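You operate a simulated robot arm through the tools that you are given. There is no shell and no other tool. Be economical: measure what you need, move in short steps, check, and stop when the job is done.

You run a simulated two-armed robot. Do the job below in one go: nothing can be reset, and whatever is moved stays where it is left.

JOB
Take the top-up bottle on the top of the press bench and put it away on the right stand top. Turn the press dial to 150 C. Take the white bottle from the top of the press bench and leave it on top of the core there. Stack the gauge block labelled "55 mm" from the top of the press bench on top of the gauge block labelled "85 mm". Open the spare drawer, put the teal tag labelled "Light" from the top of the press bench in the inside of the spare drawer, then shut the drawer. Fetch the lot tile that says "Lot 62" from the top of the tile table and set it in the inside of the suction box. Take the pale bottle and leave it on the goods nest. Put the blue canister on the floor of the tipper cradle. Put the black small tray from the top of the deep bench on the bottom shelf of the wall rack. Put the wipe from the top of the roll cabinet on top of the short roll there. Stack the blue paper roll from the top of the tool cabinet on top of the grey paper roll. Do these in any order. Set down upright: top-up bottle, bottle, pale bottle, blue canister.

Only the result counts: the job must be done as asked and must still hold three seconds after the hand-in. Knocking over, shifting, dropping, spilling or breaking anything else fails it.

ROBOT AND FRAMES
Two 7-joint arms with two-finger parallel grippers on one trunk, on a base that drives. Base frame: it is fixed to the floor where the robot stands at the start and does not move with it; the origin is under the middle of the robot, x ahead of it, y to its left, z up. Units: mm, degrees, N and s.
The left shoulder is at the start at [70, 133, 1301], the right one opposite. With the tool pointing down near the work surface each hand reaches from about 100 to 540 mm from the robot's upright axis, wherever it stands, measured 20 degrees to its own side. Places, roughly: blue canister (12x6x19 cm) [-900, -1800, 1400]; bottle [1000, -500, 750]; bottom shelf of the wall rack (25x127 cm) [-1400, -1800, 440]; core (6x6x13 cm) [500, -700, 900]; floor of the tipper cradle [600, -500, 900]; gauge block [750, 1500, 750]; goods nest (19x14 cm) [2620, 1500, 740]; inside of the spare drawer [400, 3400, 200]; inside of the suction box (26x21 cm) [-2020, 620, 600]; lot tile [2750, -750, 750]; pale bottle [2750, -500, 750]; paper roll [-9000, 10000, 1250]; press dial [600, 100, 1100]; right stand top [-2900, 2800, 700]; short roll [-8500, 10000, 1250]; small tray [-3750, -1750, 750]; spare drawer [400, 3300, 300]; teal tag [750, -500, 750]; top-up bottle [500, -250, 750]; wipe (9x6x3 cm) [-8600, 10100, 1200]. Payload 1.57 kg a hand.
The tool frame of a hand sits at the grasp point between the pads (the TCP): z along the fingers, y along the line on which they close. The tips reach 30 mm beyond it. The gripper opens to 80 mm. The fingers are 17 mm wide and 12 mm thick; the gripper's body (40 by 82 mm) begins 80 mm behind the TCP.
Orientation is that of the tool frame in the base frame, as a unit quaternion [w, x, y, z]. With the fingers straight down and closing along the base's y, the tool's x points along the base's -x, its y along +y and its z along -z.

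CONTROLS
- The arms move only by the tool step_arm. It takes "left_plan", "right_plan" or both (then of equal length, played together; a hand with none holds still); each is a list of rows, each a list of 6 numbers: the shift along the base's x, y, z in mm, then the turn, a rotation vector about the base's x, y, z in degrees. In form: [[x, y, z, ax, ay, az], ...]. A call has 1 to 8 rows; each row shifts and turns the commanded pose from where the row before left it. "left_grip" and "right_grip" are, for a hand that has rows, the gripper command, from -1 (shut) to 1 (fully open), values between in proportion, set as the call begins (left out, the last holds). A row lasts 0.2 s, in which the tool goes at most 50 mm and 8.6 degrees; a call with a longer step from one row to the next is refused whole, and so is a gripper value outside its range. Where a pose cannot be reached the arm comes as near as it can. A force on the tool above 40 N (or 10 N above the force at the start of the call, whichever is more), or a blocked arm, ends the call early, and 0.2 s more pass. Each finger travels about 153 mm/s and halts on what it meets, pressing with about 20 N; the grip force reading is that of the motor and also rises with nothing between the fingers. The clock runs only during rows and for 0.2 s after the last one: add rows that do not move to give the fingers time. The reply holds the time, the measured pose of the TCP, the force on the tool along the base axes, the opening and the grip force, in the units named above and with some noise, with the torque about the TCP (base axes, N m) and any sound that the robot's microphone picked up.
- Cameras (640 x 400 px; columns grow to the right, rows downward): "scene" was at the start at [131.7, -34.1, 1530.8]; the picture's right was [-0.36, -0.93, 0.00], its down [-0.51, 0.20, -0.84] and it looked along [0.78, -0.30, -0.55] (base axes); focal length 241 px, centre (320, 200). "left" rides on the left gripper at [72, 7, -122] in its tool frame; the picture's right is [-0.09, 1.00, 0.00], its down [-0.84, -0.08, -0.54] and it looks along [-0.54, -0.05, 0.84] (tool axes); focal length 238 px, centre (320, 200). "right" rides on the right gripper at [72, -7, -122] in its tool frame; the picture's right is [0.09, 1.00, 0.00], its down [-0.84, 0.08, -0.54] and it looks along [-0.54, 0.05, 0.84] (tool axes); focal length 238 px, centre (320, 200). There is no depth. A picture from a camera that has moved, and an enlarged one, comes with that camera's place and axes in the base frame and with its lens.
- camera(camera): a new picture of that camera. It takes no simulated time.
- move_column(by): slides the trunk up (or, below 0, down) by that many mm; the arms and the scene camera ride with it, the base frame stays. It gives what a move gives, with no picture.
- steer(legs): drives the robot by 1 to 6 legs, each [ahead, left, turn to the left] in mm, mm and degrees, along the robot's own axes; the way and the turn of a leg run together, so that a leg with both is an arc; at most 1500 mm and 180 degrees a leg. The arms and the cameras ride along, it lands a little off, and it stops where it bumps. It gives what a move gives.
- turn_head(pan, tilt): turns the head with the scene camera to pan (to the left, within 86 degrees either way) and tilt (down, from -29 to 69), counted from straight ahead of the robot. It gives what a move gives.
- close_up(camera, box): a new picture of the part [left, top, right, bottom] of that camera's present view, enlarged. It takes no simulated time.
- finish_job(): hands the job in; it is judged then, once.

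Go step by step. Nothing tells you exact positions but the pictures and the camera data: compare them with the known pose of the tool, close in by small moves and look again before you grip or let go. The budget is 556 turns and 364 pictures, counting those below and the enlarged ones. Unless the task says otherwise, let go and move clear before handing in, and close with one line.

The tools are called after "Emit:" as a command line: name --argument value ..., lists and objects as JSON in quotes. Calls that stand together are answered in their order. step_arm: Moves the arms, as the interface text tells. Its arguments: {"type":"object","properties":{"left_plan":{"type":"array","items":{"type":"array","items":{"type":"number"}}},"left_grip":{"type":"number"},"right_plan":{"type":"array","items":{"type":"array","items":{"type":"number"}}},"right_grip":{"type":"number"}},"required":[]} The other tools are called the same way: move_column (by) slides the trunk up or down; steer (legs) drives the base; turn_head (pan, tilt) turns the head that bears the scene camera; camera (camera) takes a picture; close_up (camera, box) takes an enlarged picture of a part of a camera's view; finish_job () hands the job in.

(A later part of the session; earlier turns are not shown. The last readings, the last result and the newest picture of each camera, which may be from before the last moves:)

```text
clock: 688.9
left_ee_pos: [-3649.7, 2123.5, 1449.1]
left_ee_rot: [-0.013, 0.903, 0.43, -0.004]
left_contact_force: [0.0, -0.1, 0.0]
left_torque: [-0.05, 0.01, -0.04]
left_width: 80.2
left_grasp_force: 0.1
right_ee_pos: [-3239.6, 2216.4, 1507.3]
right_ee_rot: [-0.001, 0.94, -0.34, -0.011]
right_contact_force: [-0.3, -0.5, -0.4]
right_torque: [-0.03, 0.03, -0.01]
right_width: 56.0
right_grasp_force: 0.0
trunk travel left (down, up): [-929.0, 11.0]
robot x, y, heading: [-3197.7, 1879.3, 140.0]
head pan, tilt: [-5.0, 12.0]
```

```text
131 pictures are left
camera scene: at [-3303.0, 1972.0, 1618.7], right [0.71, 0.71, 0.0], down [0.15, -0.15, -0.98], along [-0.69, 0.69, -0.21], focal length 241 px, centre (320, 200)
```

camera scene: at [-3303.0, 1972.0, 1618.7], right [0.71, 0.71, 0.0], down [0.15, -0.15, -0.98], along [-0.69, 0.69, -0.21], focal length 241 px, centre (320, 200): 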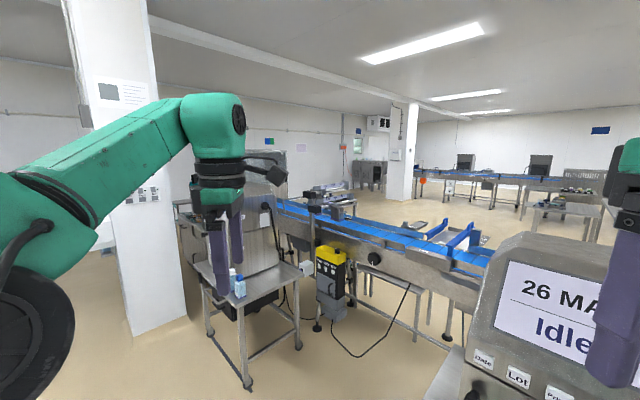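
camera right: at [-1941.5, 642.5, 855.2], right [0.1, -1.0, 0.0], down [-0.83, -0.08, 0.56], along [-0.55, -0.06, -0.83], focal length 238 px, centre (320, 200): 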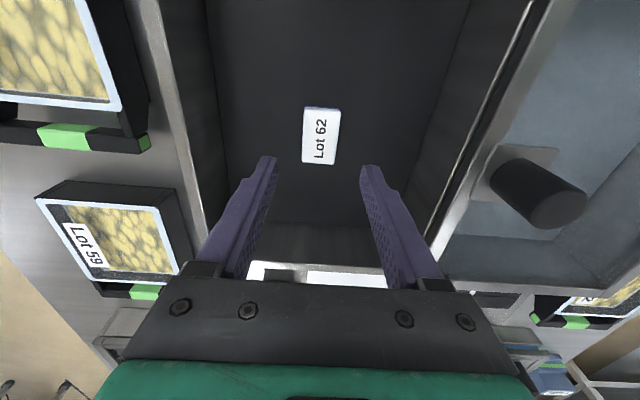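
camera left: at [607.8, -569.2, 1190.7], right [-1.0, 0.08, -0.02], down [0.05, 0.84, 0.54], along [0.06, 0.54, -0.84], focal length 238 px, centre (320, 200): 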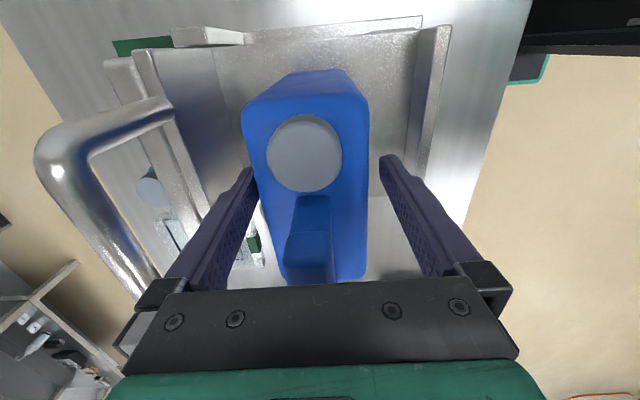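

Emit:
steer --legs '[[0, 0, 40], [0, 250, 0], [1500, 0, 0], [400, 0, 0], [0, 0, -80]]'

Emit:
turn_head --pan 0 --tilt 15

Emit:
camera --camera "scene"

```text
clock: 705.2
left_ee_pos: [-5285.5, 2093.6, 1449.6]
left_ee_rot: [-0.014, 0.995, 0.097, 0.002]
left_contact_force: [-0.5, -0.1, 0.1]
left_torque: [0.02, -0.04, 0.0]
left_width: 79.8
left_grasp_force: 0.1
right_ee_pos: [-4911.0, 1902.4, 1506.6]
right_ee_rot: [-0.004, 0.769, -0.64, -0.01]
right_contact_force: [-0.1, 0.3, 0.4]
right_torque: [0.01, 0.03, -0.03]
right_width: 55.8
right_grasp_force: 0.0
trunk travel left (down, up): [-929.0, 11.0]
robot x, y, heading: [-5092.8, 1615.0, 100.3]
head pan, tilt: [-5.0, 12.0]
```

```text
clock: 705.8
left_ee_pos: [-5286.0, 2093.7, 1449.2]
left_ee_rot: [-0.014, 0.995, 0.097, 0.001]
left_contact_force: [-0.9, 0.7, -1.3]
left_torque: [0.0, 0.0, -0.05]
left_width: 79.9
left_grasp_force: 0.0
right_ee_pos: [-4910.1, 1902.6, 1506.6]
right_ee_rot: [-0.004, 0.768, -0.64, -0.01]
right_contact_force: [0.4, -0.3, -0.5]
right_torque: [0.02, 0.03, -0.02]
right_width: 55.9
right_grasp_force: 0.1
trunk travel left (down, up): [-929.0, 11.0]
robot x, y, heading: [-5095.6, 1610.1, 100.1]
head pan, tilt: [0.0, 15.0]
```

```text
130 pictures are left
camera scene: at [-5122.2, 1752.5, 1613.8], right [0.98, 0.18, 0.0], down [0.05, -0.25, -0.97], along [-0.17, 0.95, -0.26], focal length 241 px, centre (320, 200)
```

scene: 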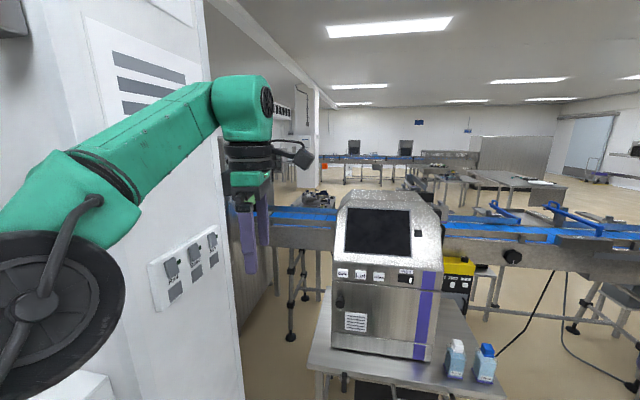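

The west side is closed off by the conveyor. I take the east route instead.

Emit:
steer --legs '[[0, 0, -100], [1500, 0, 0], [1500, 0, 0], [1500, 0, 0]]'

Emit:
steer --legs '[[0, 850, 0], [1500, 0, 0], [700, 0, 0], [0, 0, 90]]'

Emit:
turn_head --pan 0 --tilt 12

Emit:
camera --camera "scene"

```text
clock: 731.5
left_ee_pos: [-104.5, 1738.8, 1450.2]
left_ee_rot: [-0.009, 0.712, -0.702, 0.011]
left_contact_force: [-0.2, -1.0, 0.2]
left_torque: [0.01, -0.03, -0.03]
left_width: 79.8
left_grasp_force: 0.0
right_ee_pos: [-358.3, 1404.8, 1506.4]
right_ee_rot: [0.01, -0.002, 1.0, 0.003]
right_contact_force: [0.0, -1.0, 1.0]
right_torque: [-0.01, 0.0, 0.0]
right_width: 56.1
right_grasp_force: 0.1
trunk travel left (down, up): [-929.0, 11.0]
robot x, y, heading: [-608.6, 1634.9, -0.1]
head pan, tilt: [0.0, 15.0]
```

```text
clock: 750.3
left_ee_pos: [1505.4, 2991.4, 1449.5]
left_ee_rot: [-0.013, 1.0, 0.008, 0.002]
left_contact_force: [-0.4, 0.3, 0.4]
left_torque: [0.0, 0.0, -0.07]
left_width: 79.8
left_grasp_force: 0.0
right_ee_pos: [1839.6, 2736.2, 1506.0]
right_ee_rot: [-0.006, 0.708, -0.706, -0.009]
right_contact_force: [0.6, 0.0, -0.2]
right_torque: [0.02, -0.03, -0.03]
right_width: 55.9
right_grasp_force: 0.0
trunk travel left (down, up): [-929.0, 11.0]
robot x, y, heading: [1609.4, 2485.9, 90.0]
head pan, tilt: [0.0, 15.0]
```

```text
clock: 751.0
left_ee_pos: [1504.8, 2989.9, 1449.2]
left_ee_rot: [-0.014, 1.0, 0.008, 0.001]
left_contact_force: [-0.5, 0.0, -0.4]
left_torque: [0.0, -0.02, -0.01]
left_width: 80.1
left_grasp_force: 0.1
right_ee_pos: [1839.5, 2736.2, 1507.3]
right_ee_rot: [-0.005, 0.708, -0.706, -0.01]
right_contact_force: [0.3, -0.3, 1.3]
right_torque: [0.01, 0.01, 0.0]
right_width: 55.9
right_grasp_force: 0.1
trunk travel left (down, up): [-929.0, 11.0]
robot x, y, heading: [1607.1, 2481.9, 89.9]
head pan, tilt: [0.0, 12.0]
```

```text
129 pictures are left
camera scene: at [1604.8, 2625.8, 1618.7], right [1.0, 0.0, 0.0], down [0.0, -0.21, -0.98], along [0.0, 0.98, -0.21], focal length 241 px, centre (320, 200)
```

scene: 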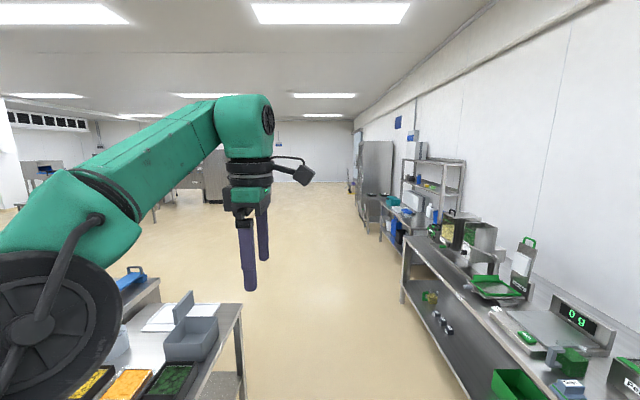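

Open floor ahead. I drive north and then look west.

Emit:
steer --legs '[[1500, 0, 0], [1500, 0, 0], [500, 0, 0], [0, 0, 65]]'

Emit:
turn_head --pan -10 --tilt 10

Emit:
camera --camera "scene"

```text
clock: 770.9
left_ee_pos: [1033.9, 6110.4, 1449.6]
left_ee_rot: [-0.012, 0.834, 0.552, -0.005]
left_contact_force: [0.5, 0.1, -0.9]
left_torque: [-0.01, 0.02, 0.02]
left_width: 80.2
left_grasp_force: 0.1
right_ee_pos: [1400.5, 6314.8, 1506.3]
right_ee_rot: [0.002, 0.979, -0.205, -0.012]
right_contact_force: [-0.1, 0.8, -0.2]
right_torque: [0.02, 0.0, 0.0]
right_width: 56.1
right_grasp_force: 0.1
trunk travel left (down, up): [-929.0, 11.0]
robot x, y, heading: [1538.3, 5998.9, 156.5]
head pan, tilt: [0.0, 12.0]
```

```text
clock: 771.6
left_ee_pos: [1033.7, 6111.9, 1448.6]
left_ee_rot: [-0.012, 0.834, 0.552, -0.005]
left_contact_force: [0.0, 0.3, 0.8]
left_torque: [-0.03, 0.0, 0.01]
left_width: 79.8
left_grasp_force: 0.1
right_ee_pos: [1402.2, 6316.1, 1506.7]
right_ee_rot: [0.002, 0.978, -0.206, -0.011]
right_contact_force: [-0.9, 0.2, -0.9]
right_torque: [0.0, 0.0, -0.01]
right_width: 56.1
right_grasp_force: 0.1
trunk travel left (down, up): [-929.0, 11.0]
robot x, y, heading: [1538.4, 6001.0, 156.1]
head pan, tilt: [-10.0, 10.0]
```

```text
128 pictures are left
camera scene: at [1413.1, 6069.9, 1621.9], right [0.56, 0.83, 0.0], down [0.14, -0.1, -0.98], along [-0.82, 0.55, -0.17], focal length 241 px, centre (320, 200)
```

scene: 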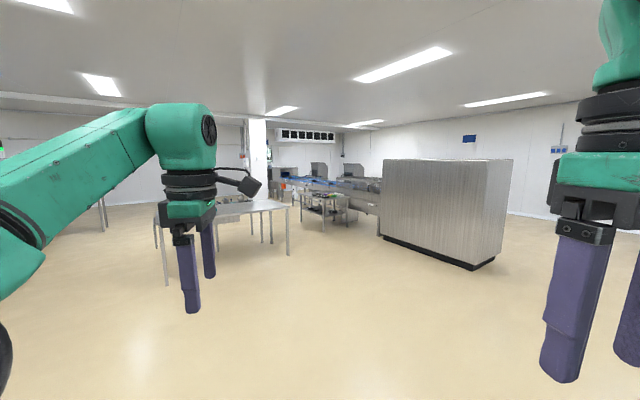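

Emit:
steer --legs '[[0, 0, -66], [1500, 0, 0], [1000, 0, 0], [0, 1500, 0], [0, 0, 90]]'

Emit:
turn_head --pan -12 --tilt 10

Emit:
camera --camera "scene"

```text
clock: 797.4
left_ee_pos: [-484.2, 8348.2, 1449.4]
left_ee_rot: [-0.012, 0.695, 0.719, -0.007]
left_contact_force: [0.1, 0.2, 0.1]
left_torque: [0.0, 0.01, 0.02]
left_width: 80.0
left_grasp_force: 0.1
right_ee_pos: [-236.8, 8687.5, 1505.9]
right_ee_rot: [0.003, 1.0, 0.01, -0.01]
right_contact_force: [-0.1, 0.1, -0.6]
right_torque: [-0.01, 0.02, -0.03]
right_width: 55.8
right_grasp_force: 0.0
trunk travel left (down, up): [-929.0, 11.0]
robot x, y, heading: [16.3, 8458.3, -179.1]
head pan, tilt: [-10.0, 10.0]
```

```text
clock: 798.0
left_ee_pos: [-485.0, 8347.8, 1449.1]
left_ee_rot: [-0.011, 0.695, 0.719, -0.008]
left_contact_force: [0.0, -0.7, 0.4]
left_torque: [-0.02, 0.0, -0.02]
left_width: 79.8
left_grasp_force: 0.0
right_ee_pos: [-236.2, 8687.6, 1507.1]
right_ee_rot: [0.004, 1.0, 0.011, -0.01]
right_contact_force: [-0.6, 0.0, -0.2]
right_torque: [0.02, 0.0, 0.01]
right_width: 56.1
right_grasp_force: 0.0
trunk travel left (down, up): [-929.0, 11.0]
robot x, y, heading: [19.1, 8458.2, -179.1]
head pan, tilt: [-12.0, 10.0]
```

```text
127 pictures are left
camera scene: at [-123.1, 8474.0, 1621.9], right [0.19, 0.98, 0.0], down [0.17, -0.03, -0.98], along [-0.97, 0.19, -0.17], focal length 241 px, centre (320, 200)
```

scene: 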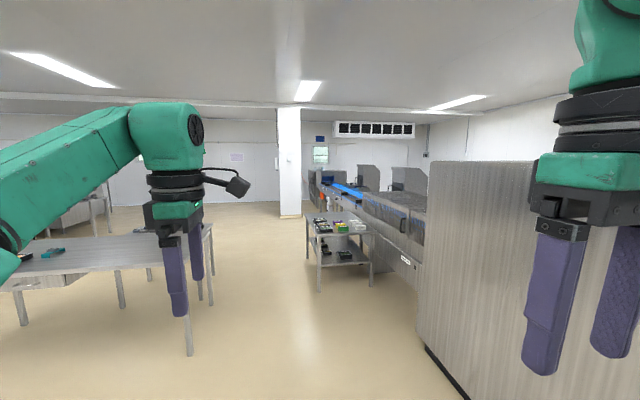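

A clear lane runs at y ≈ 8400. I drive west along it.

Emit:
steer --legs '[[1500, 0, 0], [1500, 0, 0], [1500, 0, 0], [1000, 0, -0.9]]'

Emit:
turn_head --pan -20 --tilt 10

Emit:
camera --camera "scene"

```text
clock: 824.5
left_ee_pos: [-6022.7, 8196.4, 1449.7]
left_ee_rot: [-0.011, 0.692, 0.722, -0.008]
left_contact_force: [-0.7, -0.6, 0.6]
left_torque: [0.0, 0.01, -0.03]
left_width: 79.9
left_grasp_force: 0.0
right_ee_pos: [-5778.4, 8538.4, 1507.0]
right_ee_rot: [0.003, 1.0, 0.016, -0.01]
right_contact_force: [0.6, -0.9, 0.2]
right_torque: [0.0, -0.01, 0.03]
right_width: 55.9
right_grasp_force: 0.1
trunk travel left (down, up): [-929.0, 11.0]
robot x, y, heading: [-5522.7, 8315.3, -178.3]
head pan, tilt: [-12.0, 10.0]
```

```text
clock: 825.2
left_ee_pos: [-6024.0, 8197.9, 1448.9]
left_ee_rot: [-0.011, 0.692, 0.722, -0.008]
left_contact_force: [-0.2, -0.1, 0.2]
left_torque: [-0.01, 0.01, 0.0]
left_width: 80.1
left_grasp_force: 0.1
right_ee_pos: [-5779.3, 8538.7, 1506.4]
right_ee_rot: [0.004, 1.0, 0.014, -0.01]
right_contact_force: [-0.1, -0.7, 0.4]
right_torque: [0.01, 0.02, -0.01]
right_width: 56.1
right_grasp_force: 0.0
trunk travel left (down, up): [-929.0, 11.0]
robot x, y, heading: [-5520.7, 8313.2, -178.3]
head pan, tilt: [-20.0, 10.0]
```

```text
126 pictures are left
camera scene: at [-5659.9, 8338.5, 1622.0], right [0.32, 0.95, 0.0], down [0.16, -0.05, -0.98], along [-0.93, 0.31, -0.17], focal length 241 px, centre (320, 200)
```

scene: 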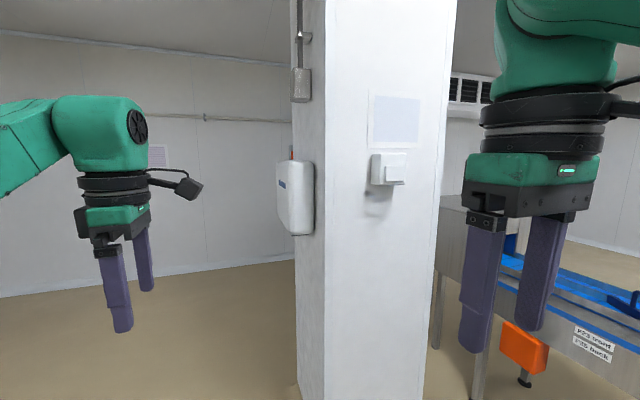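

Emit:
steer --legs '[[0, 300, -1.7], [1500, 0, 0], [600, 0, -60]]'

Emit:
turn_head --pan 0 --tilt 10

Emit:
camera --camera "scene"

```text
clock: 837.3
left_ee_pos: [-7852.7, 8719.1, 1450.6]
left_ee_rot: [-0.014, 0.967, 0.255, -0.001]
left_contact_force: [0.3, -0.3, 0.4]
left_torque: [0.01, -0.03, 0.0]
left_width: 80.0
left_grasp_force: 0.2
right_ee_pos: [-7435.8, 8657.1, 1505.6]
right_ee_rot: [-0.004, 0.862, -0.507, -0.01]
right_contact_force: [-0.5, 0.3, 0.5]
right_torque: [0.02, 0.04, 0.0]
right_width: 56.1
right_grasp_force: 0.0
trunk travel left (down, up): [-929.0, 11.0]
robot x, y, heading: [-7519.4, 8326.3, 118.7]
head pan, tilt: [-20.0, 10.0]
cut short: leg 3
```

```text
clock: 838.2
left_ee_pos: [-7853.5, 8721.1, 1449.5]
left_ee_rot: [-0.015, 0.966, 0.257, -0.002]
left_contact_force: [-0.3, 0.3, 0.6]
left_torque: [0.01, -0.04, -0.01]
left_width: 80.2
left_grasp_force: 0.1
right_ee_pos: [-7437.2, 8659.7, 1507.6]
right_ee_rot: [-0.002, 0.861, -0.508, -0.011]
right_contact_force: [-0.2, -0.3, 0.1]
right_torque: [0.03, -0.02, 0.0]
right_width: 56.0
right_grasp_force: 0.0
trunk travel left (down, up): [-929.0, 11.0]
robot x, y, heading: [-7520.8, 8325.2, 118.7]
head pan, tilt: [0.0, 10.0]
```

```text
125 pictures are left
camera scene: at [-7590.3, 8449.9, 1621.9], right [0.88, 0.48, 0.0], down [0.08, -0.15, -0.98], along [-0.47, 0.86, -0.17], focal length 241 px, centre (320, 200)
```

scene: 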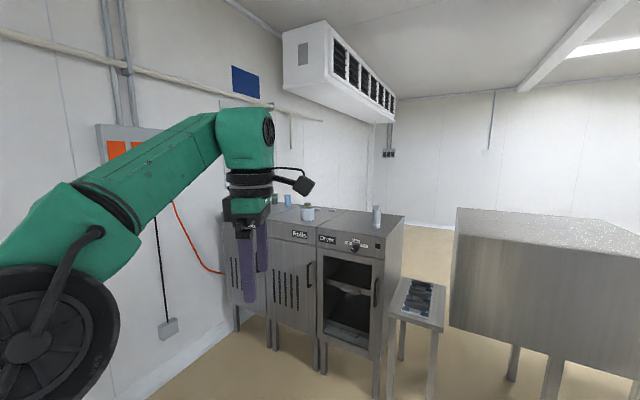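

Emit:
close_up --camera "scene" --box '[200, 180, 440, 330]'

Emit:
turn_head --pan 80 --tilt 20

Emit:
camera --camera "scene"

```text
2.67 times, centred on (320, 255) of scene
camera zoom: at [-7590.3, 8449.9, 1621.9], right [0.88, 0.48, 0.0], down [0.08, -0.15, -0.98], along [-0.47, 0.86, -0.17], focal length 642 px, centre (320, 53)
```

zoom: 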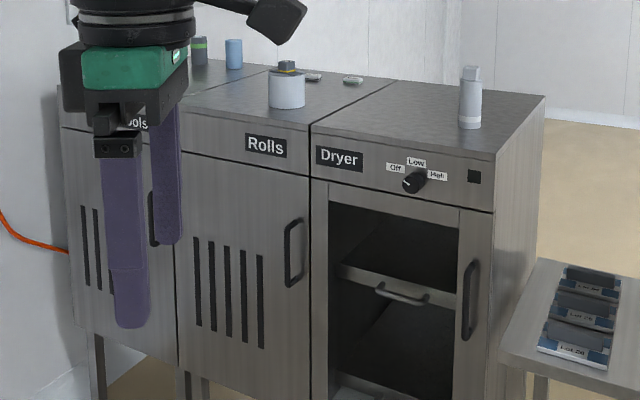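

```text
clock: 839.7
left_ee_pos: [-7852.3, 8721.4, 1449.7]
left_ee_rot: [-0.013, 0.966, 0.257, -0.001]
left_contact_force: [0.5, -0.6, 0.0]
left_torque: [0.01, -0.02, 0.05]
left_width: 79.9
left_grasp_force: 0.1
right_ee_pos: [-7437.4, 8659.9, 1505.0]
right_ee_rot: [-0.003, 0.862, -0.507, -0.011]
right_contact_force: [-0.8, -0.1, -0.1]
right_torque: [0.0, -0.01, -0.04]
right_width: 56.0
right_grasp_force: 0.1
trunk travel left (down, up): [-929.0, 11.0]
robot x, y, heading: [-7522.2, 8323.8, 118.8]
head pan, tilt: [80.0, 20.0]
```

```text
123 pictures are left
camera scene: at [-7633.7, 8338.6, 1605.7], right [-0.32, 0.95, 0.0], down [0.32, 0.11, -0.94], along [-0.89, -0.3, -0.34], focal length 241 px, centre (320, 200)
```

scene: 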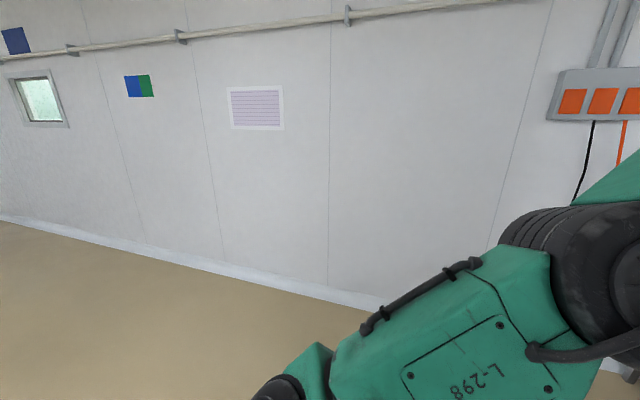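

Cabinets "Tools", "Rolls", "Dryer" stand with fronts at y ≈ 9775. I square up and approach.

Emit:
steer --legs '[[0, 0, -28.8], [0, 1100, 0], [800, 0, 0]]'

Emit:
turn_head --pan 0 --tilt 25

Emit:
camera --camera "scene"

```text
clock: 850.7
left_ee_pos: [-8711.1, 9636.1, 1450.5]
left_ee_rot: [-0.014, 1.0, 0.002, 0.003]
left_contact_force: [-0.5, 0.9, -0.9]
left_torque: [0.01, 0.0, -0.01]
left_width: 80.0
left_grasp_force: 0.1
right_ee_pos: [-8378.9, 9379.3, 1505.6]
right_ee_rot: [0.006, -0.704, 0.71, 0.01]
right_contact_force: [0.3, 0.0, 0.1]
right_torque: [0.03, -0.02, -0.03]
right_width: 56.1
right_grasp_force: 0.1
trunk travel left (down, up): [-929.0, 11.0]
robot x, y, heading: [-8615.3, 9133.1, 89.3]
head pan, tilt: [80.0, 20.0]
```

```text
clock: 852.2
left_ee_pos: [-8709.0, 9638.7, 1448.9]
left_ee_rot: [-0.013, 1.0, 0.002, 0.004]
left_contact_force: [0.7, -0.6, -0.2]
left_torque: [0.0, -0.03, -0.02]
left_width: 80.0
left_grasp_force: 0.1
right_ee_pos: [-8377.9, 9380.8, 1506.5]
right_ee_rot: [0.006, -0.704, 0.71, 0.011]
right_contact_force: [-0.3, -0.2, 0.7]
right_torque: [0.0, 0.02, -0.02]
right_width: 56.0
right_grasp_force: 0.0
trunk travel left (down, up): [-929.0, 11.0]
robot x, y, heading: [-8615.7, 9129.4, 89.2]
head pan, tilt: [0.0, 25.0]
```

```text
122 pictures are left
camera scene: at [-8614.2, 9271.4, 1597.6], right [1.0, -0.01, 0.0], down [0.0, -0.42, -0.91], along [0.01, 0.91, -0.42], focal length 241 px, centre (320, 200)
```

scene: 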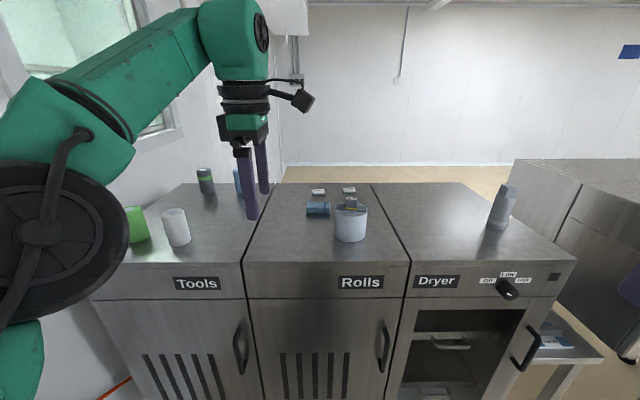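

Emit:
close_up --camera "scene" --box '[110, 160, 270, 260]'

Emit:
close_up --camera "scene" --box '[270, 170, 400, 260]'

```text
4.00 times, centred on (190, 210) of scene
camera zoom: at [-8614.2, 9271.4, 1597.6], right [1.0, -0.01, 0.0], down [0.0, -0.42, -0.91], along [0.01, 0.91, -0.42], focal length 963 px, centre (840, 160)
```

zoom: 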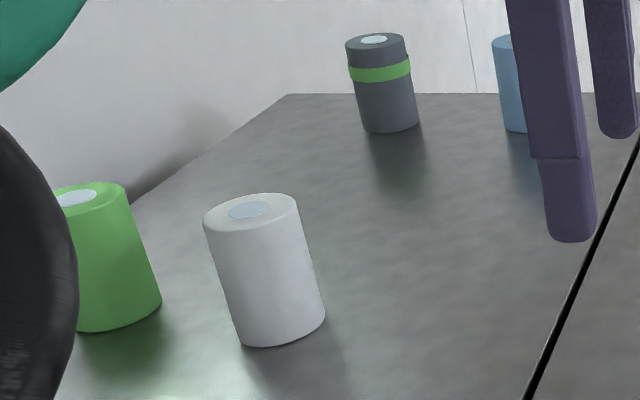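

```text
4.44 times, centred on (335, 215) of scene
camera zoom: at [-8614.2, 9271.4, 1597.6], right [1.0, -0.01, 0.0], down [0.0, -0.42, -0.91], along [0.01, 0.91, -0.42], focal length 1070 px, centre (253, 133)
```

zoom: 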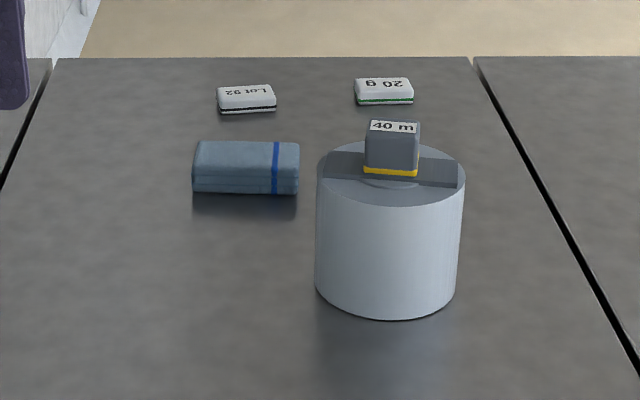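

The big cylinder with a "40 m" block on it is the short roll; the blue block beside is the wipe. I bring the right hand over for a look from above.

Emit:
step_arm --right_plan '[[-20, 40, 0, 0, 0, 0], [-20, 40, 0, 0, 0, 0], [-20, 40, 0, 0, 0, 0], [-20, 30, 0, 0, 0, 0], [-20, 20, 0, 0, 0, 0]]' --left_plan '[[-10, -40, 0, 0, 0, 0], [-10, -40, 0, 0, 0, 0], [-10, -40, 0, 0, 0, 0], [-10, -40, 0, 0, 0, 0], [0, -20, 0, 0, 0, 0]]'

Emit:
steer --legs '[[230, 0, 0.8]]'

Emit:
camera --camera "right"

Emit:
camera --camera "scene"

```text
clock: 853.4
left_ee_pos: [-8752.2, 9457.5, 1450.6]
left_ee_rot: [-0.014, 1.0, 0.002, 0.002]
left_contact_force: [0.2, -0.7, -0.6]
left_torque: [0.0, -0.02, 0.02]
left_width: 80.1
left_grasp_force: 0.0
right_ee_pos: [-8464.2, 9528.8, 1474.4]
right_ee_rot: [0.006, -0.703, 0.711, 0.011]
right_contact_force: [0.3, -0.3, 0.4]
right_torque: [0.01, 0.01, -0.02]
right_width: 55.7
right_grasp_force: 0.0
right hand out of reach, approached as far as the arm can: row 3, 4, 5
trunk travel left (down, up): [-929.0, 11.0]
robot x, y, heading: [-8616.0, 9127.8, 89.5]
head pan, tilt: [0.0, 25.0]
```

```text
clock: 855.1
left_ee_pos: [-8751.9, 9682.1, 1450.5]
left_ee_rot: [-0.016, 1.0, 0.008, 0.002]
left_contact_force: [-0.1, -1.1, -0.2]
left_torque: [0.06, -0.02, -0.02]
left_width: 80.3
left_grasp_force: 0.1
right_ee_pos: [-8467.9, 9757.3, 1475.5]
right_ee_rot: [-0.006, 0.709, -0.705, -0.012]
right_contact_force: [1.0, 0.0, 0.8]
right_torque: [0.0, 0.05, 0.0]
right_width: 56.1
right_grasp_force: 0.1
trunk travel left (down, up): [-929.0, 11.0]
robot x, y, heading: [-8609.4, 9358.2, 90.2]
head pan, tilt: [0.0, 25.0]
```

```text
119 pictures are left
camera right: at [-8460.2, 9681.8, 1596.0], right [-1.0, -0.1, 0.01], down [-0.08, 0.82, 0.56], along [-0.06, 0.56, -0.83], focal length 238 px, centre (320, 200)
```

right: 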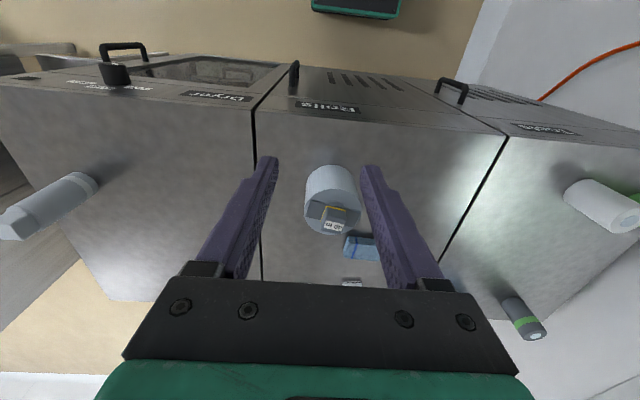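

```text
118 pictures are left
camera scene: at [-8614.7, 9495.9, 1598.2], right [1.0, 0.0, 0.0], down [0.0, -0.42, -0.91], along [0.0, 0.91, -0.42], focal length 241 px, centre (320, 200)
```

scene: 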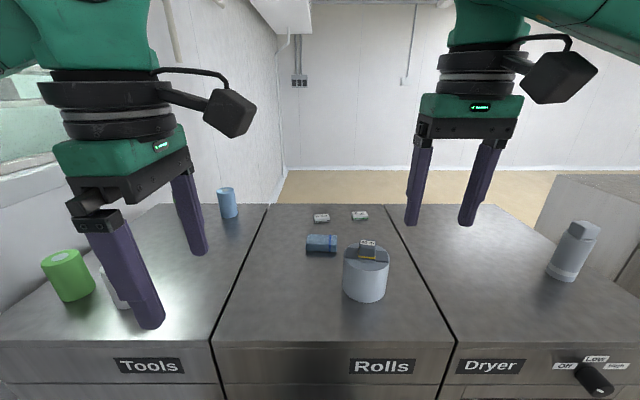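

Emit:
close_up --camera "right" --box '[280, 150, 400, 270]'

Emit:
close_up --camera "scene" --box '[300, 220, 400, 310]'

```text
3.33 times, centred on (340, 210) of right
camera zoom: at [-8460.2, 9681.8, 1596.0], right [-1.0, -0.1, 0.01], down [-0.08, 0.82, 0.56], along [-0.06, 0.56, -0.83], focal length 794 px, centre (253, 167)
```

zoom: 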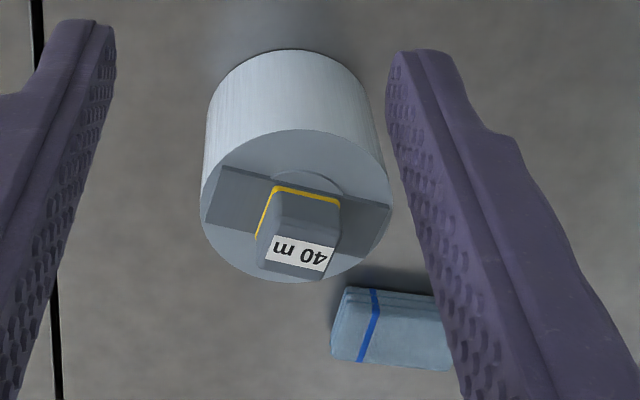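

```text
4.44 times, centred on (350, 265) of scene
camera zoom: at [-8614.7, 9495.9, 1598.2], right [1.0, 0.0, 0.0], down [0.0, -0.42, -0.91], along [0.0, 0.91, -0.42], focal length 1070 px, centre (187, -89)
```

zoom: 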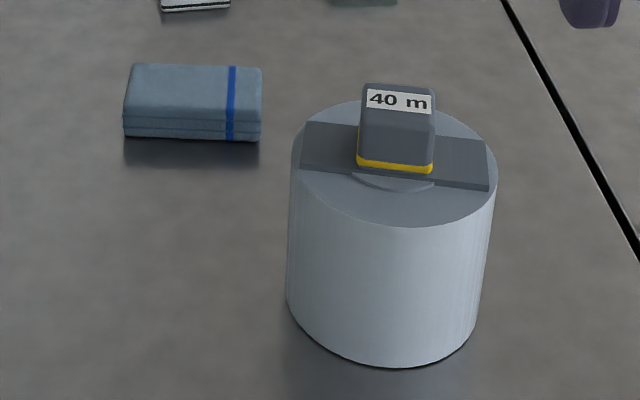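

I suspect the "40 m" block may be part of the roll. I'll test by gripping it gently and lifting 2–3 mm; first I position over it.

Emit:
steer --legs '[[120, 0, 0]]'

Emit:
step_arm --right_plan '[[-20, 20, -20, 0, 0, 0], [-20, 20, -20, 0, 0, 0], [-5, 5, -10, 0, 0, 0], [0, 0, 0, 0, 0, 0]]'

Emit:
camera --camera "right"

Emit:
camera --camera "scene"

```text
clock: 856.4
left_ee_pos: [-8753.2, 9800.4, 1451.9]
left_ee_rot: [-0.016, 1.0, 0.007, 0.003]
left_contact_force: [-0.6, -0.8, 0.6]
left_torque: [0.07, 0.02, 0.0]
left_width: 80.2
left_grasp_force: 0.0
right_ee_pos: [-8468.0, 9874.6, 1476.5]
right_ee_rot: [-0.008, 0.709, -0.705, -0.014]
right_contact_force: [-0.4, -0.8, 0.2]
right_torque: [0.03, 0.0, -0.02]
right_width: 56.0
right_grasp_force: 0.1
trunk travel left (down, up): [-929.0, 11.0]
robot x, y, heading: [-8611.9, 9480.0, 90.1]
head pan, tilt: [0.0, 25.0]
```

```text
clock: 857.4
left_ee_pos: [-8752.0, 9811.1, 1449.8]
left_ee_rot: [-0.013, 1.0, 0.008, 0.002]
left_contact_force: [-0.2, 0.2, 1.1]
left_torque: [-0.04, -0.01, -0.01]
left_width: 79.9
left_grasp_force: 0.0
right_ee_pos: [-8498.0, 9916.5, 1411.6]
right_ee_rot: [-0.006, 0.709, -0.705, -0.011]
right_contact_force: [-0.2, -0.1, 0.2]
right_torque: [0.03, 0.02, -0.02]
right_width: 56.0
right_grasp_force: 0.1
right hand out of reach, approached as far as the arm can: row 1, 2
trunk travel left (down, up): [-929.0, 11.0]
robot x, y, heading: [-8613.9, 9478.8, 90.0]
head pan, tilt: [0.0, 25.0]
```

```text
115 pictures are left
camera right: at [-8491.0, 9841.7, 1533.5], right [-1.0, -0.1, 0.01], down [-0.08, 0.82, 0.56], along [-0.06, 0.56, -0.83], focal length 238 px, centre (320, 200)
```

right: 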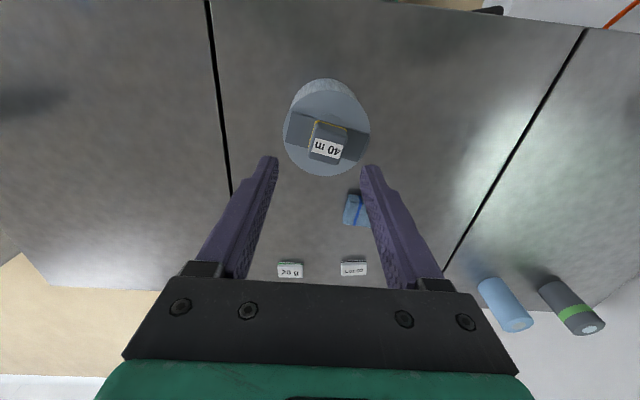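

```text
114 pictures are left
camera scene: at [-8614.9, 9624.2, 1597.4], right [1.0, 0.0, 0.0], down [0.0, -0.42, -0.91], along [0.0, 0.91, -0.42], focal length 241 px, centre (320, 200)
```

scene: 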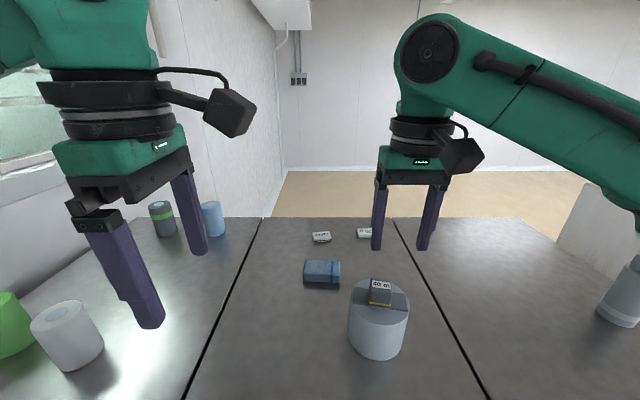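

The block's top is at about [-8506, 9937, 1272]. I align and lower partially.

Emit:
step_arm --right_plan '[[-4, 18, -30, 0, 0, 0], [0, 0, -35, 0, 0, 0], [0, 0, -15, 0, 0, 0], [0, 0, 0, 0, 0, 0]]'

Emit:
camera --camera "right"

Emit:
close_up --camera "scene" --box '[280, 170, 460, 330]'

```text
clock: 858.4
left_ee_pos: [-8753.4, 9807.4, 1450.9]
left_ee_rot: [-0.014, 1.0, 0.007, 0.003]
left_contact_force: [0.3, 0.0, -0.3]
left_torque: [0.04, -0.01, 0.02]
left_width: 80.3
left_grasp_force: 0.0
right_ee_pos: [-8501.3, 9932.5, 1332.7]
right_ee_rot: [-0.006, 0.708, -0.706, -0.011]
right_contact_force: [0.4, 0.2, 1.0]
right_torque: [-0.02, -0.02, 0.0]
right_width: 56.1
right_grasp_force: 0.1
right hand out of reach, approached as far as the arm can: row 1
trunk travel left (down, up): [-929.0, 11.0]
robot x, y, heading: [-8614.1, 9483.6, 90.0]
head pan, tilt: [0.0, 25.0]
```

```text
113 pictures are left
camera right: at [-8493.9, 9857.0, 1453.5], right [-1.0, -0.1, 0.01], down [-0.08, 0.82, 0.56], along [-0.06, 0.56, -0.83], focal length 238 px, centre (320, 200)
```

right: 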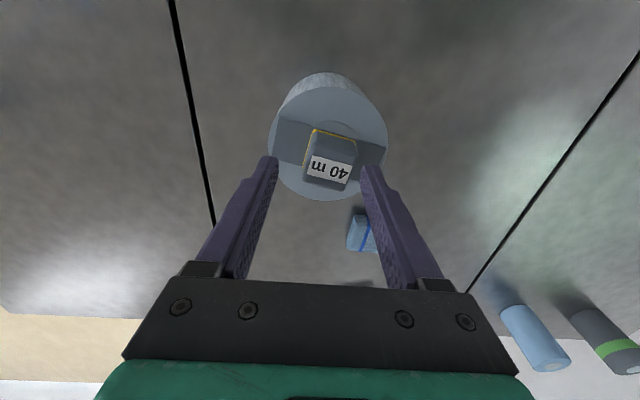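

```text
2.50 times, centred on (370, 250) of scene
camera zoom: at [-8615.2, 9622.9, 1597.6], right [1.0, 0.0, 0.0], down [0.0, -0.42, -0.91], along [0.0, 0.91, -0.42], focal length 602 px, centre (195, 75)
```

zoom: 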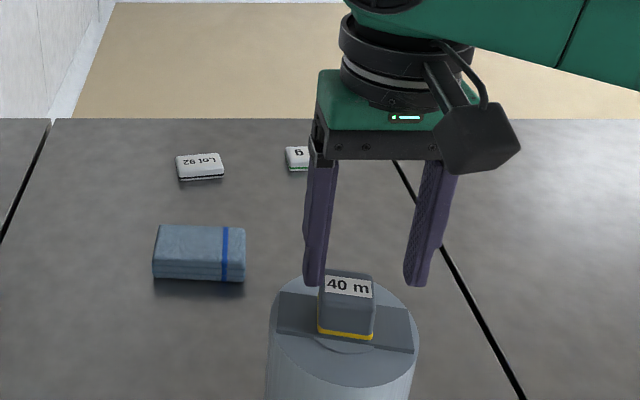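

Emit:
steer --legs '[[30, 0, 0]]'

Emit:
step_arm --right_plan '[[-7, -17, 0, 0, 0, -6], [0, 0, 0, 0, 0, -6], [0, 0, 0, 0, 0, 0]]'

Emit:
camera --camera "right"

```text
clock: 859.2
left_ee_pos: [-8753.2, 9830.8, 1451.3]
left_ee_rot: [-0.016, 1.0, 0.007, 0.002]
left_contact_force: [0.1, -0.3, 0.6]
left_torque: [0.07, -0.01, 0.0]
left_width: 79.9
left_grasp_force: 0.1
right_ee_pos: [-8502.6, 9954.6, 1335.6]
right_ee_rot: [-0.009, 0.709, -0.705, -0.013]
right_contact_force: [0.3, -0.5, 0.9]
right_torque: [0.07, -0.01, -0.05]
right_width: 55.5
right_grasp_force: 0.1
trunk travel left (down, up): [-929.0, 11.0]
robot x, y, heading: [-8615.1, 9513.5, 89.9]
head pan, tilt: [0.0, 25.0]
```

```text
clock: 860.0
left_ee_pos: [-8752.3, 9836.3, 1451.2]
left_ee_rot: [-0.015, 1.0, 0.009, 0.003]
left_contact_force: [0.5, -0.5, -0.1]
left_torque: [0.01, 0.04, -0.02]
left_width: 79.9
left_grasp_force: 0.0
right_ee_pos: [-8508.0, 9944.1, 1334.8]
right_ee_rot: [0.007, -0.63, 0.776, 0.011]
right_contact_force: [1.0, 0.2, -1.2]
right_torque: [0.0, 0.01, -0.01]
right_width: 56.0
right_grasp_force: 0.0
trunk travel left (down, up): [-929.0, 11.0]
robot x, y, heading: [-8612.0, 9514.9, 90.2]
head pan, tilt: [0.0, 25.0]
```

```text
111 pictures are left
camera right: at [-8516.3, 9867.8, 1454.4], right [-0.99, 0.11, 0.01], down [0.1, 0.82, 0.56], along [0.06, 0.56, -0.83], focal length 238 px, centre (320, 200)
```

right: 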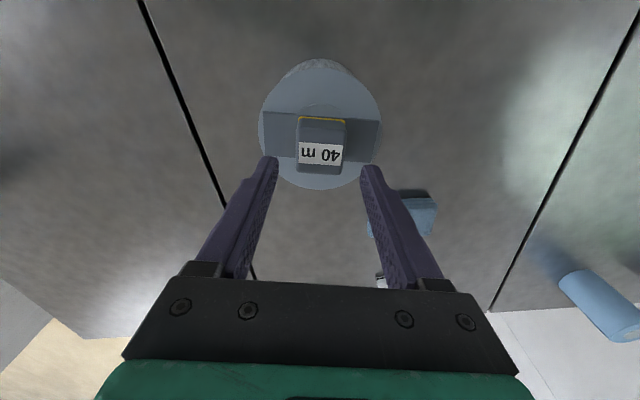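

Emit:
step_arm --right_plan '[[0, 0, -20, 0, 0, 0], [0, 0, -22, 0, 0, 0], [0, 0, 0, 0, 0, 0]]'

Emit:
close_up --camera "scene" --box '[300, 220, 440, 340]'

Emit:
close_up --camera "right" --box '[240, 60, 400, 220]'

```text
clock: 860.8
left_ee_pos: [-8752.8, 9836.7, 1451.2]
left_ee_rot: [-0.015, 1.0, 0.008, 0.002]
left_contact_force: [-0.3, 0.3, 1.4]
left_torque: [0.01, 0.0, 0.0]
left_width: 80.2
left_grasp_force: 0.1
right_ee_pos: [-8508.7, 9943.8, 1293.0]
right_ee_rot: [0.009, -0.632, 0.775, 0.013]
right_contact_force: [0.8, 3.2, 16.3]
right_torque: [-0.12, -0.55, 0.04]
right_width: 56.3
right_grasp_force: 0.2
trunk travel left (down, up): [-929.0, 11.0]
robot x, y, heading: [-8615.6, 9511.5, 90.0]
head pan, tilt: [0.0, 25.0]
```

```text
3.33 times, centred on (370, 280) of scene
camera zoom: at [-8615.3, 9651.7, 1598.0], right [1.0, 0.0, 0.0], down [0.0, -0.42, -0.91], along [0.0, 0.91, -0.42], focal length 803 px, centre (153, -67)
```

zoom: 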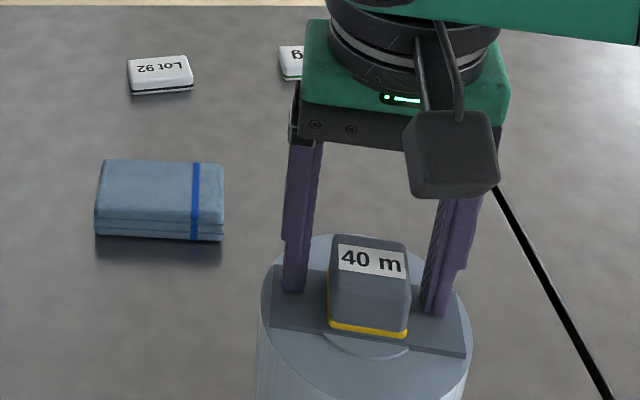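

```text
2.50 times, centred on (320, 140) of right
camera zoom: at [-8516.7, 9868.8, 1412.6], right [-0.99, 0.11, 0.01], down [0.1, 0.82, 0.57], along [0.06, 0.56, -0.82], focal length 596 px, centre (320, 350)
```

zoom: 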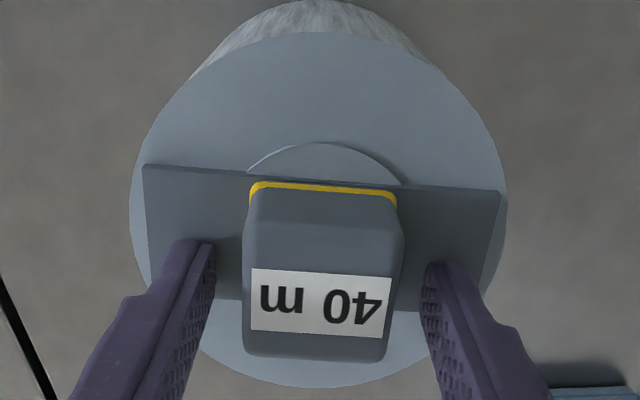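

Emit:
step_arm --right_plan '[[0, 0, 4, 0, 0, 0], [0, 0, 0, 0, 0, 0]]'

Emit:
step_arm --right_plan '[[0, 0, 0, 0, 0, 0], [0, 0, 0, 0, 0, 0], [0, 0, 0, 0, 0, 0]]' --right_grip -1

Emit:
close_up --camera "scene" --box '[300, 220, 440, 340]'

Emit:
step_arm --right_plan '[[0, 0, 2, 0, 0, 0], [0, 0, 2, 0, 0, 0], [0, 0, 0, 0, 0, 0]]'

Emit:
close_up --camera "scene" --box '[300, 220, 440, 340]'

```text
clock: 861.4
left_ee_pos: [-8752.5, 9838.1, 1450.3]
left_ee_rot: [-0.014, 1.0, 0.008, 0.002]
left_contact_force: [-0.6, 0.2, -0.7]
left_torque: [0.01, -0.03, -0.01]
left_width: 80.0
left_grasp_force: 0.1
right_ee_pos: [-8507.9, 9944.2, 1295.2]
right_ee_rot: [0.007, -0.632, 0.775, 0.011]
right_contact_force: [0.8, -0.2, 0.3]
right_torque: [-0.01, -0.02, 0.01]
right_width: 55.9
right_grasp_force: 0.0
trunk travel left (down, up): [-929.0, 11.0]
robot x, y, heading: [-8615.3, 9512.4, 90.3]
head pan, tilt: [0.0, 25.0]
```

```text
clock: 862.2
left_ee_pos: [-8752.9, 9838.2, 1450.1]
left_ee_rot: [-0.014, 1.0, 0.008, 0.002]
left_contact_force: [-0.2, 0.0, 0.6]
left_torque: [-0.01, -0.03, -0.01]
left_width: 80.1
left_grasp_force: 0.2
right_ee_pos: [-8507.5, 9943.1, 1294.4]
right_ee_rot: [0.007, -0.631, 0.776, 0.01]
right_contact_force: [0.3, -1.4, 0.2]
right_torque: [-0.22, -0.21, -0.07]
right_width: 35.5
right_grasp_force: 20.3
trunk travel left (down, up): [-929.0, 11.0]
robot x, y, heading: [-8612.2, 9511.5, 90.0]
head pan, tilt: [0.0, 25.0]
```

```text
3.33 times, centred on (370, 280) of scene
camera zoom: at [-8615.0, 9652.5, 1597.6], right [1.0, 0.0, 0.0], down [0.0, -0.42, -0.91], along [0.0, 0.91, -0.42], focal length 803 px, centre (153, -67)
```

zoom: 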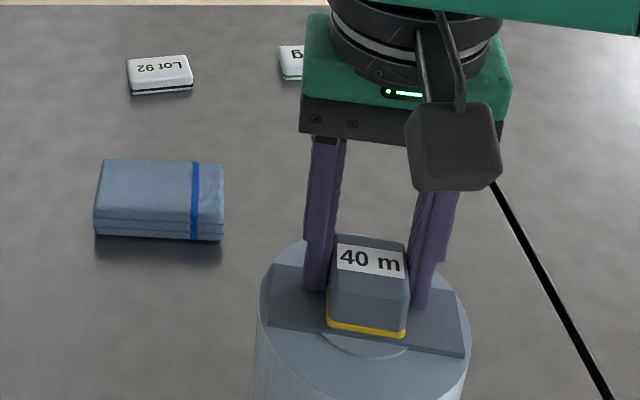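

```text
clock: 863.0
left_ee_pos: [-8753.1, 9838.2, 1451.0]
left_ee_rot: [-0.014, 1.0, 0.008, 0.003]
left_contact_force: [-0.8, -0.4, -0.1]
left_torque: [0.0, -0.02, -0.01]
left_width: 79.8
left_grasp_force: 0.1
right_ee_pos: [-8509.1, 9945.9, 1299.5]
right_ee_rot: [0.006, -0.631, 0.775, 0.011]
right_contact_force: [1.0, -0.8, -4.6]
right_torque: [0.01, 0.0, 0.03]
right_width: 35.9
right_grasp_force: 19.6
trunk travel left (down, up): [-929.0, 11.0]
robot x, y, heading: [-8614.3, 9511.0, 89.9]
head pan, tilt: [0.0, 25.0]
```

```text
3.33 times, centred on (370, 280) of scene
camera zoom: at [-8614.8, 9653.5, 1597.5], right [1.0, 0.0, 0.0], down [0.0, -0.42, -0.91], along [0.0, 0.91, -0.42], focal length 803 px, centre (153, -67)
```

zoom: 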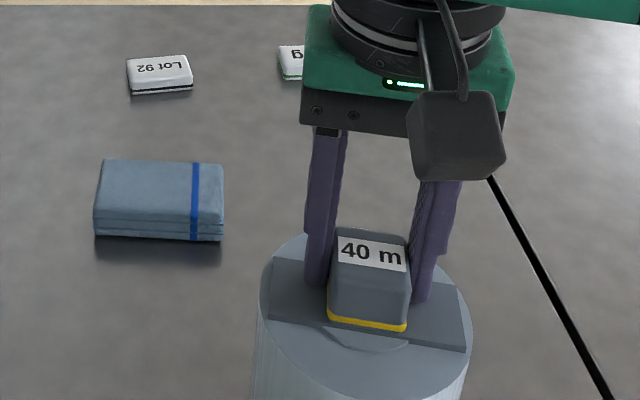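

The whole roll lifts with the block, so it is one body: the wipe goes on top of that block. I set it down and release.

Emit:
step_arm --right_plan '[[0, 0, -2, 0, 0, 0], [0, 0, -2.5, 0, 0, 0], [0, 0, 0, 0, 0, 0]]'

Emit:
step_arm --right_plan '[[0, 0, 0, 0, 0, 0], [0, 0, 0, 0, 0, 0], [0, 0, 30, 0, 0, 0], [0, 0, 40, 0, 0, 0]]' --right_grip 0.4

Emit:
close_up --camera "scene" --box '[280, 210, 440, 350]'

Emit:
close_up --camera "right" --box '[220, 80, 460, 250]'

```text
clock: 863.8
left_ee_pos: [-8753.7, 9839.2, 1450.7]
left_ee_rot: [-0.015, 1.0, 0.008, 0.003]
left_contact_force: [-0.3, 0.2, 0.8]
left_torque: [-0.01, -0.02, 0.01]
left_width: 79.9
left_grasp_force: 0.1
right_ee_pos: [-8507.4, 9945.1, 1294.4]
right_ee_rot: [0.007, -0.631, 0.775, 0.011]
right_contact_force: [0.3, 0.3, 0.2]
right_torque: [0.01, -0.3, 0.08]
right_width: 35.9
right_grasp_force: 20.2
trunk travel left (down, up): [-929.0, 11.0]
robot x, y, heading: [-8614.1, 9510.2, 90.1]
head pan, tilt: [0.0, 25.0]
```

```text
clock: 864.8
left_ee_pos: [-8753.3, 9838.9, 1450.3]
left_ee_rot: [-0.014, 1.0, 0.008, 0.003]
left_contact_force: [0.9, -0.5, -0.1]
left_torque: [0.03, -0.01, -0.02]
left_width: 80.1
left_grasp_force: 0.0
right_ee_pos: [-8509.0, 9944.1, 1365.3]
right_ee_rot: [0.007, -0.631, 0.776, 0.011]
right_contact_force: [-0.9, 0.0, 1.3]
right_torque: [0.0, 0.01, -0.03]
right_width: 56.2
right_grasp_force: 0.0
trunk travel left (down, up): [-929.0, 11.0]
robot x, y, heading: [-8614.9, 9515.0, 90.1]
head pan, tilt: [0.0, 25.0]
```

```text
2.86 times, centred on (360, 280) of scene
camera zoom: at [-8615.2, 9652.5, 1597.6], right [1.0, 0.0, 0.0], down [0.0, -0.42, -0.91], along [0.0, 0.91, -0.42], focal length 688 px, centre (206, -29)
```

zoom: 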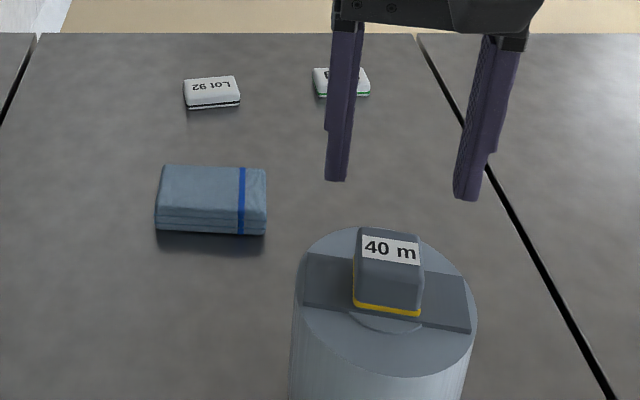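

```text
2.35 times, centred on (340, 165) of right
camera zoom: at [-8517.1, 9869.8, 1485.5], right [-0.99, 0.11, 0.01], down [0.1, 0.82, 0.56], along [0.06, 0.56, -0.83], focal length 561 px, centre (273, 282)
```

zoom: 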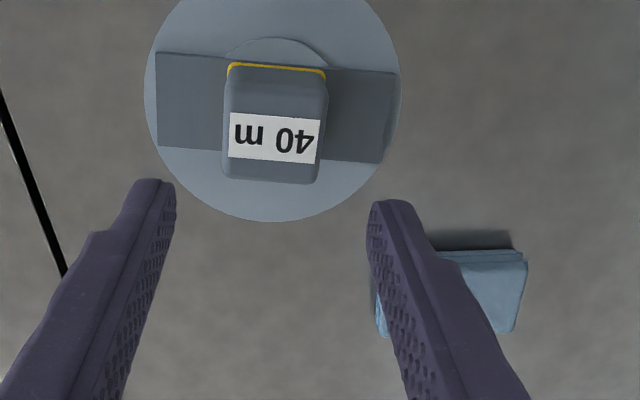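

Now the wipe at ~[-8610, 10095]. I rotate the right gripper to close along y and shift the base left.

Emit:
step_arm --right_plan '[[0, -5, 10, 0, 0, -8.5], [0, -5, 10, 0, 0, -8.5], [0, -5, 10, 0, 0, -8.5], [0, -5, 10, 0, 0, -8.5], [0, -5, 0, 0, 0, -8.5], [0, 0, 0, 0, 0, -8.5], [0, 0, 0, 0, 0, -8.5], [0, 0, 0, 0, 0, -8.5]]' --right_grip 1

Emit:
step_arm --right_plan '[[0, 0, 0, 0, 0, -8.5], [0, 0, 0, 0, 0, -2], [0, 0, 0, 0, 0, 0]]'

Emit:
steer --legs '[[0, 140, 0]]'

Emit:
camera --camera "scene"

```text
clock: 866.6
left_ee_pos: [-8751.8, 9838.6, 1451.1]
left_ee_rot: [-0.013, 1.0, 0.008, 0.004]
left_contact_force: [0.4, 0.4, 0.0]
left_torque: [-0.03, 0.02, 0.03]
left_width: 80.0
left_grasp_force: 0.1
right_ee_pos: [-8508.3, 9919.8, 1405.2]
right_ee_rot: [0.011, -0.088, 0.996, 0.005]
right_contact_force: [0.3, -0.1, 0.4]
right_torque: [-0.02, 0.0, 0.0]
right_width: 79.9
right_grasp_force: 0.0
trunk travel left (down, up): [-929.0, 11.0]
robot x, y, heading: [-8613.9, 9512.9, 90.1]
head pan, tilt: [0.0, 25.0]
```

```text
clock: 867.4
left_ee_pos: [-8752.3, 9838.0, 1450.7]
left_ee_rot: [-0.014, 1.0, 0.009, 0.003]
left_contact_force: [0.0, -0.8, 0.3]
left_torque: [-0.03, 0.01, -0.01]
left_width: 80.0
left_grasp_force: 0.0
right_ee_pos: [-8508.9, 9919.5, 1404.8]
right_ee_rot: [0.011, 0.003, 1.0, 0.003]
right_contact_force: [0.5, 0.1, 0.3]
right_torque: [-0.01, 0.02, 0.01]
right_width: 79.9
right_grasp_force: 0.1
trunk travel left (down, up): [-929.0, 11.0]
robot x, y, heading: [-8614.7, 9511.0, 90.1]
head pan, tilt: [0.0, 25.0]
```

```text
clock: 868.7
left_ee_pos: [-8887.4, 9839.2, 1451.3]
left_ee_rot: [-0.014, 1.0, 0.007, 0.0]
left_contact_force: [0.4, 0.1, -0.5]
left_torque: [-0.04, 0.02, -0.02]
left_width: 80.1
left_grasp_force: 0.0
right_ee_pos: [-8643.0, 9920.5, 1403.7]
right_ee_rot: [0.009, 0.003, 1.0, 0.004]
right_contact_force: [0.1, 0.2, 0.0]
right_torque: [0.01, 0.06, 0.04]
right_width: 79.9
right_grasp_force: 0.1
trunk travel left (down, up): [-929.0, 11.0]
robot x, y, heading: [-8759.0, 9512.2, 89.9]
head pan, tilt: [0.0, 25.0]
```

```text
104 pictures are left
camera scene: at [-8749.0, 9652.8, 1597.6], right [1.0, 0.0, 0.0], down [0.0, -0.42, -0.91], along [0.0, 0.91, -0.42], focal length 241 px, centre (320, 200)
```

scene: 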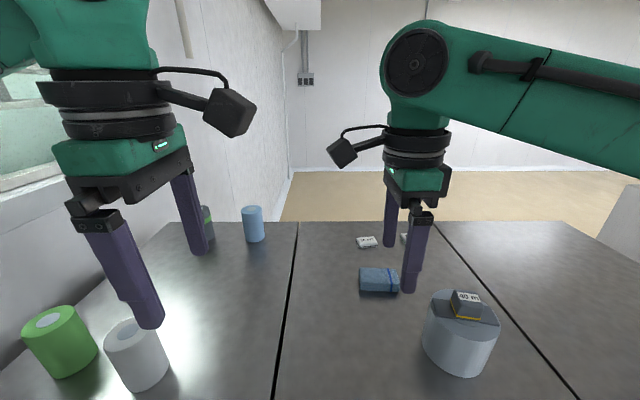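

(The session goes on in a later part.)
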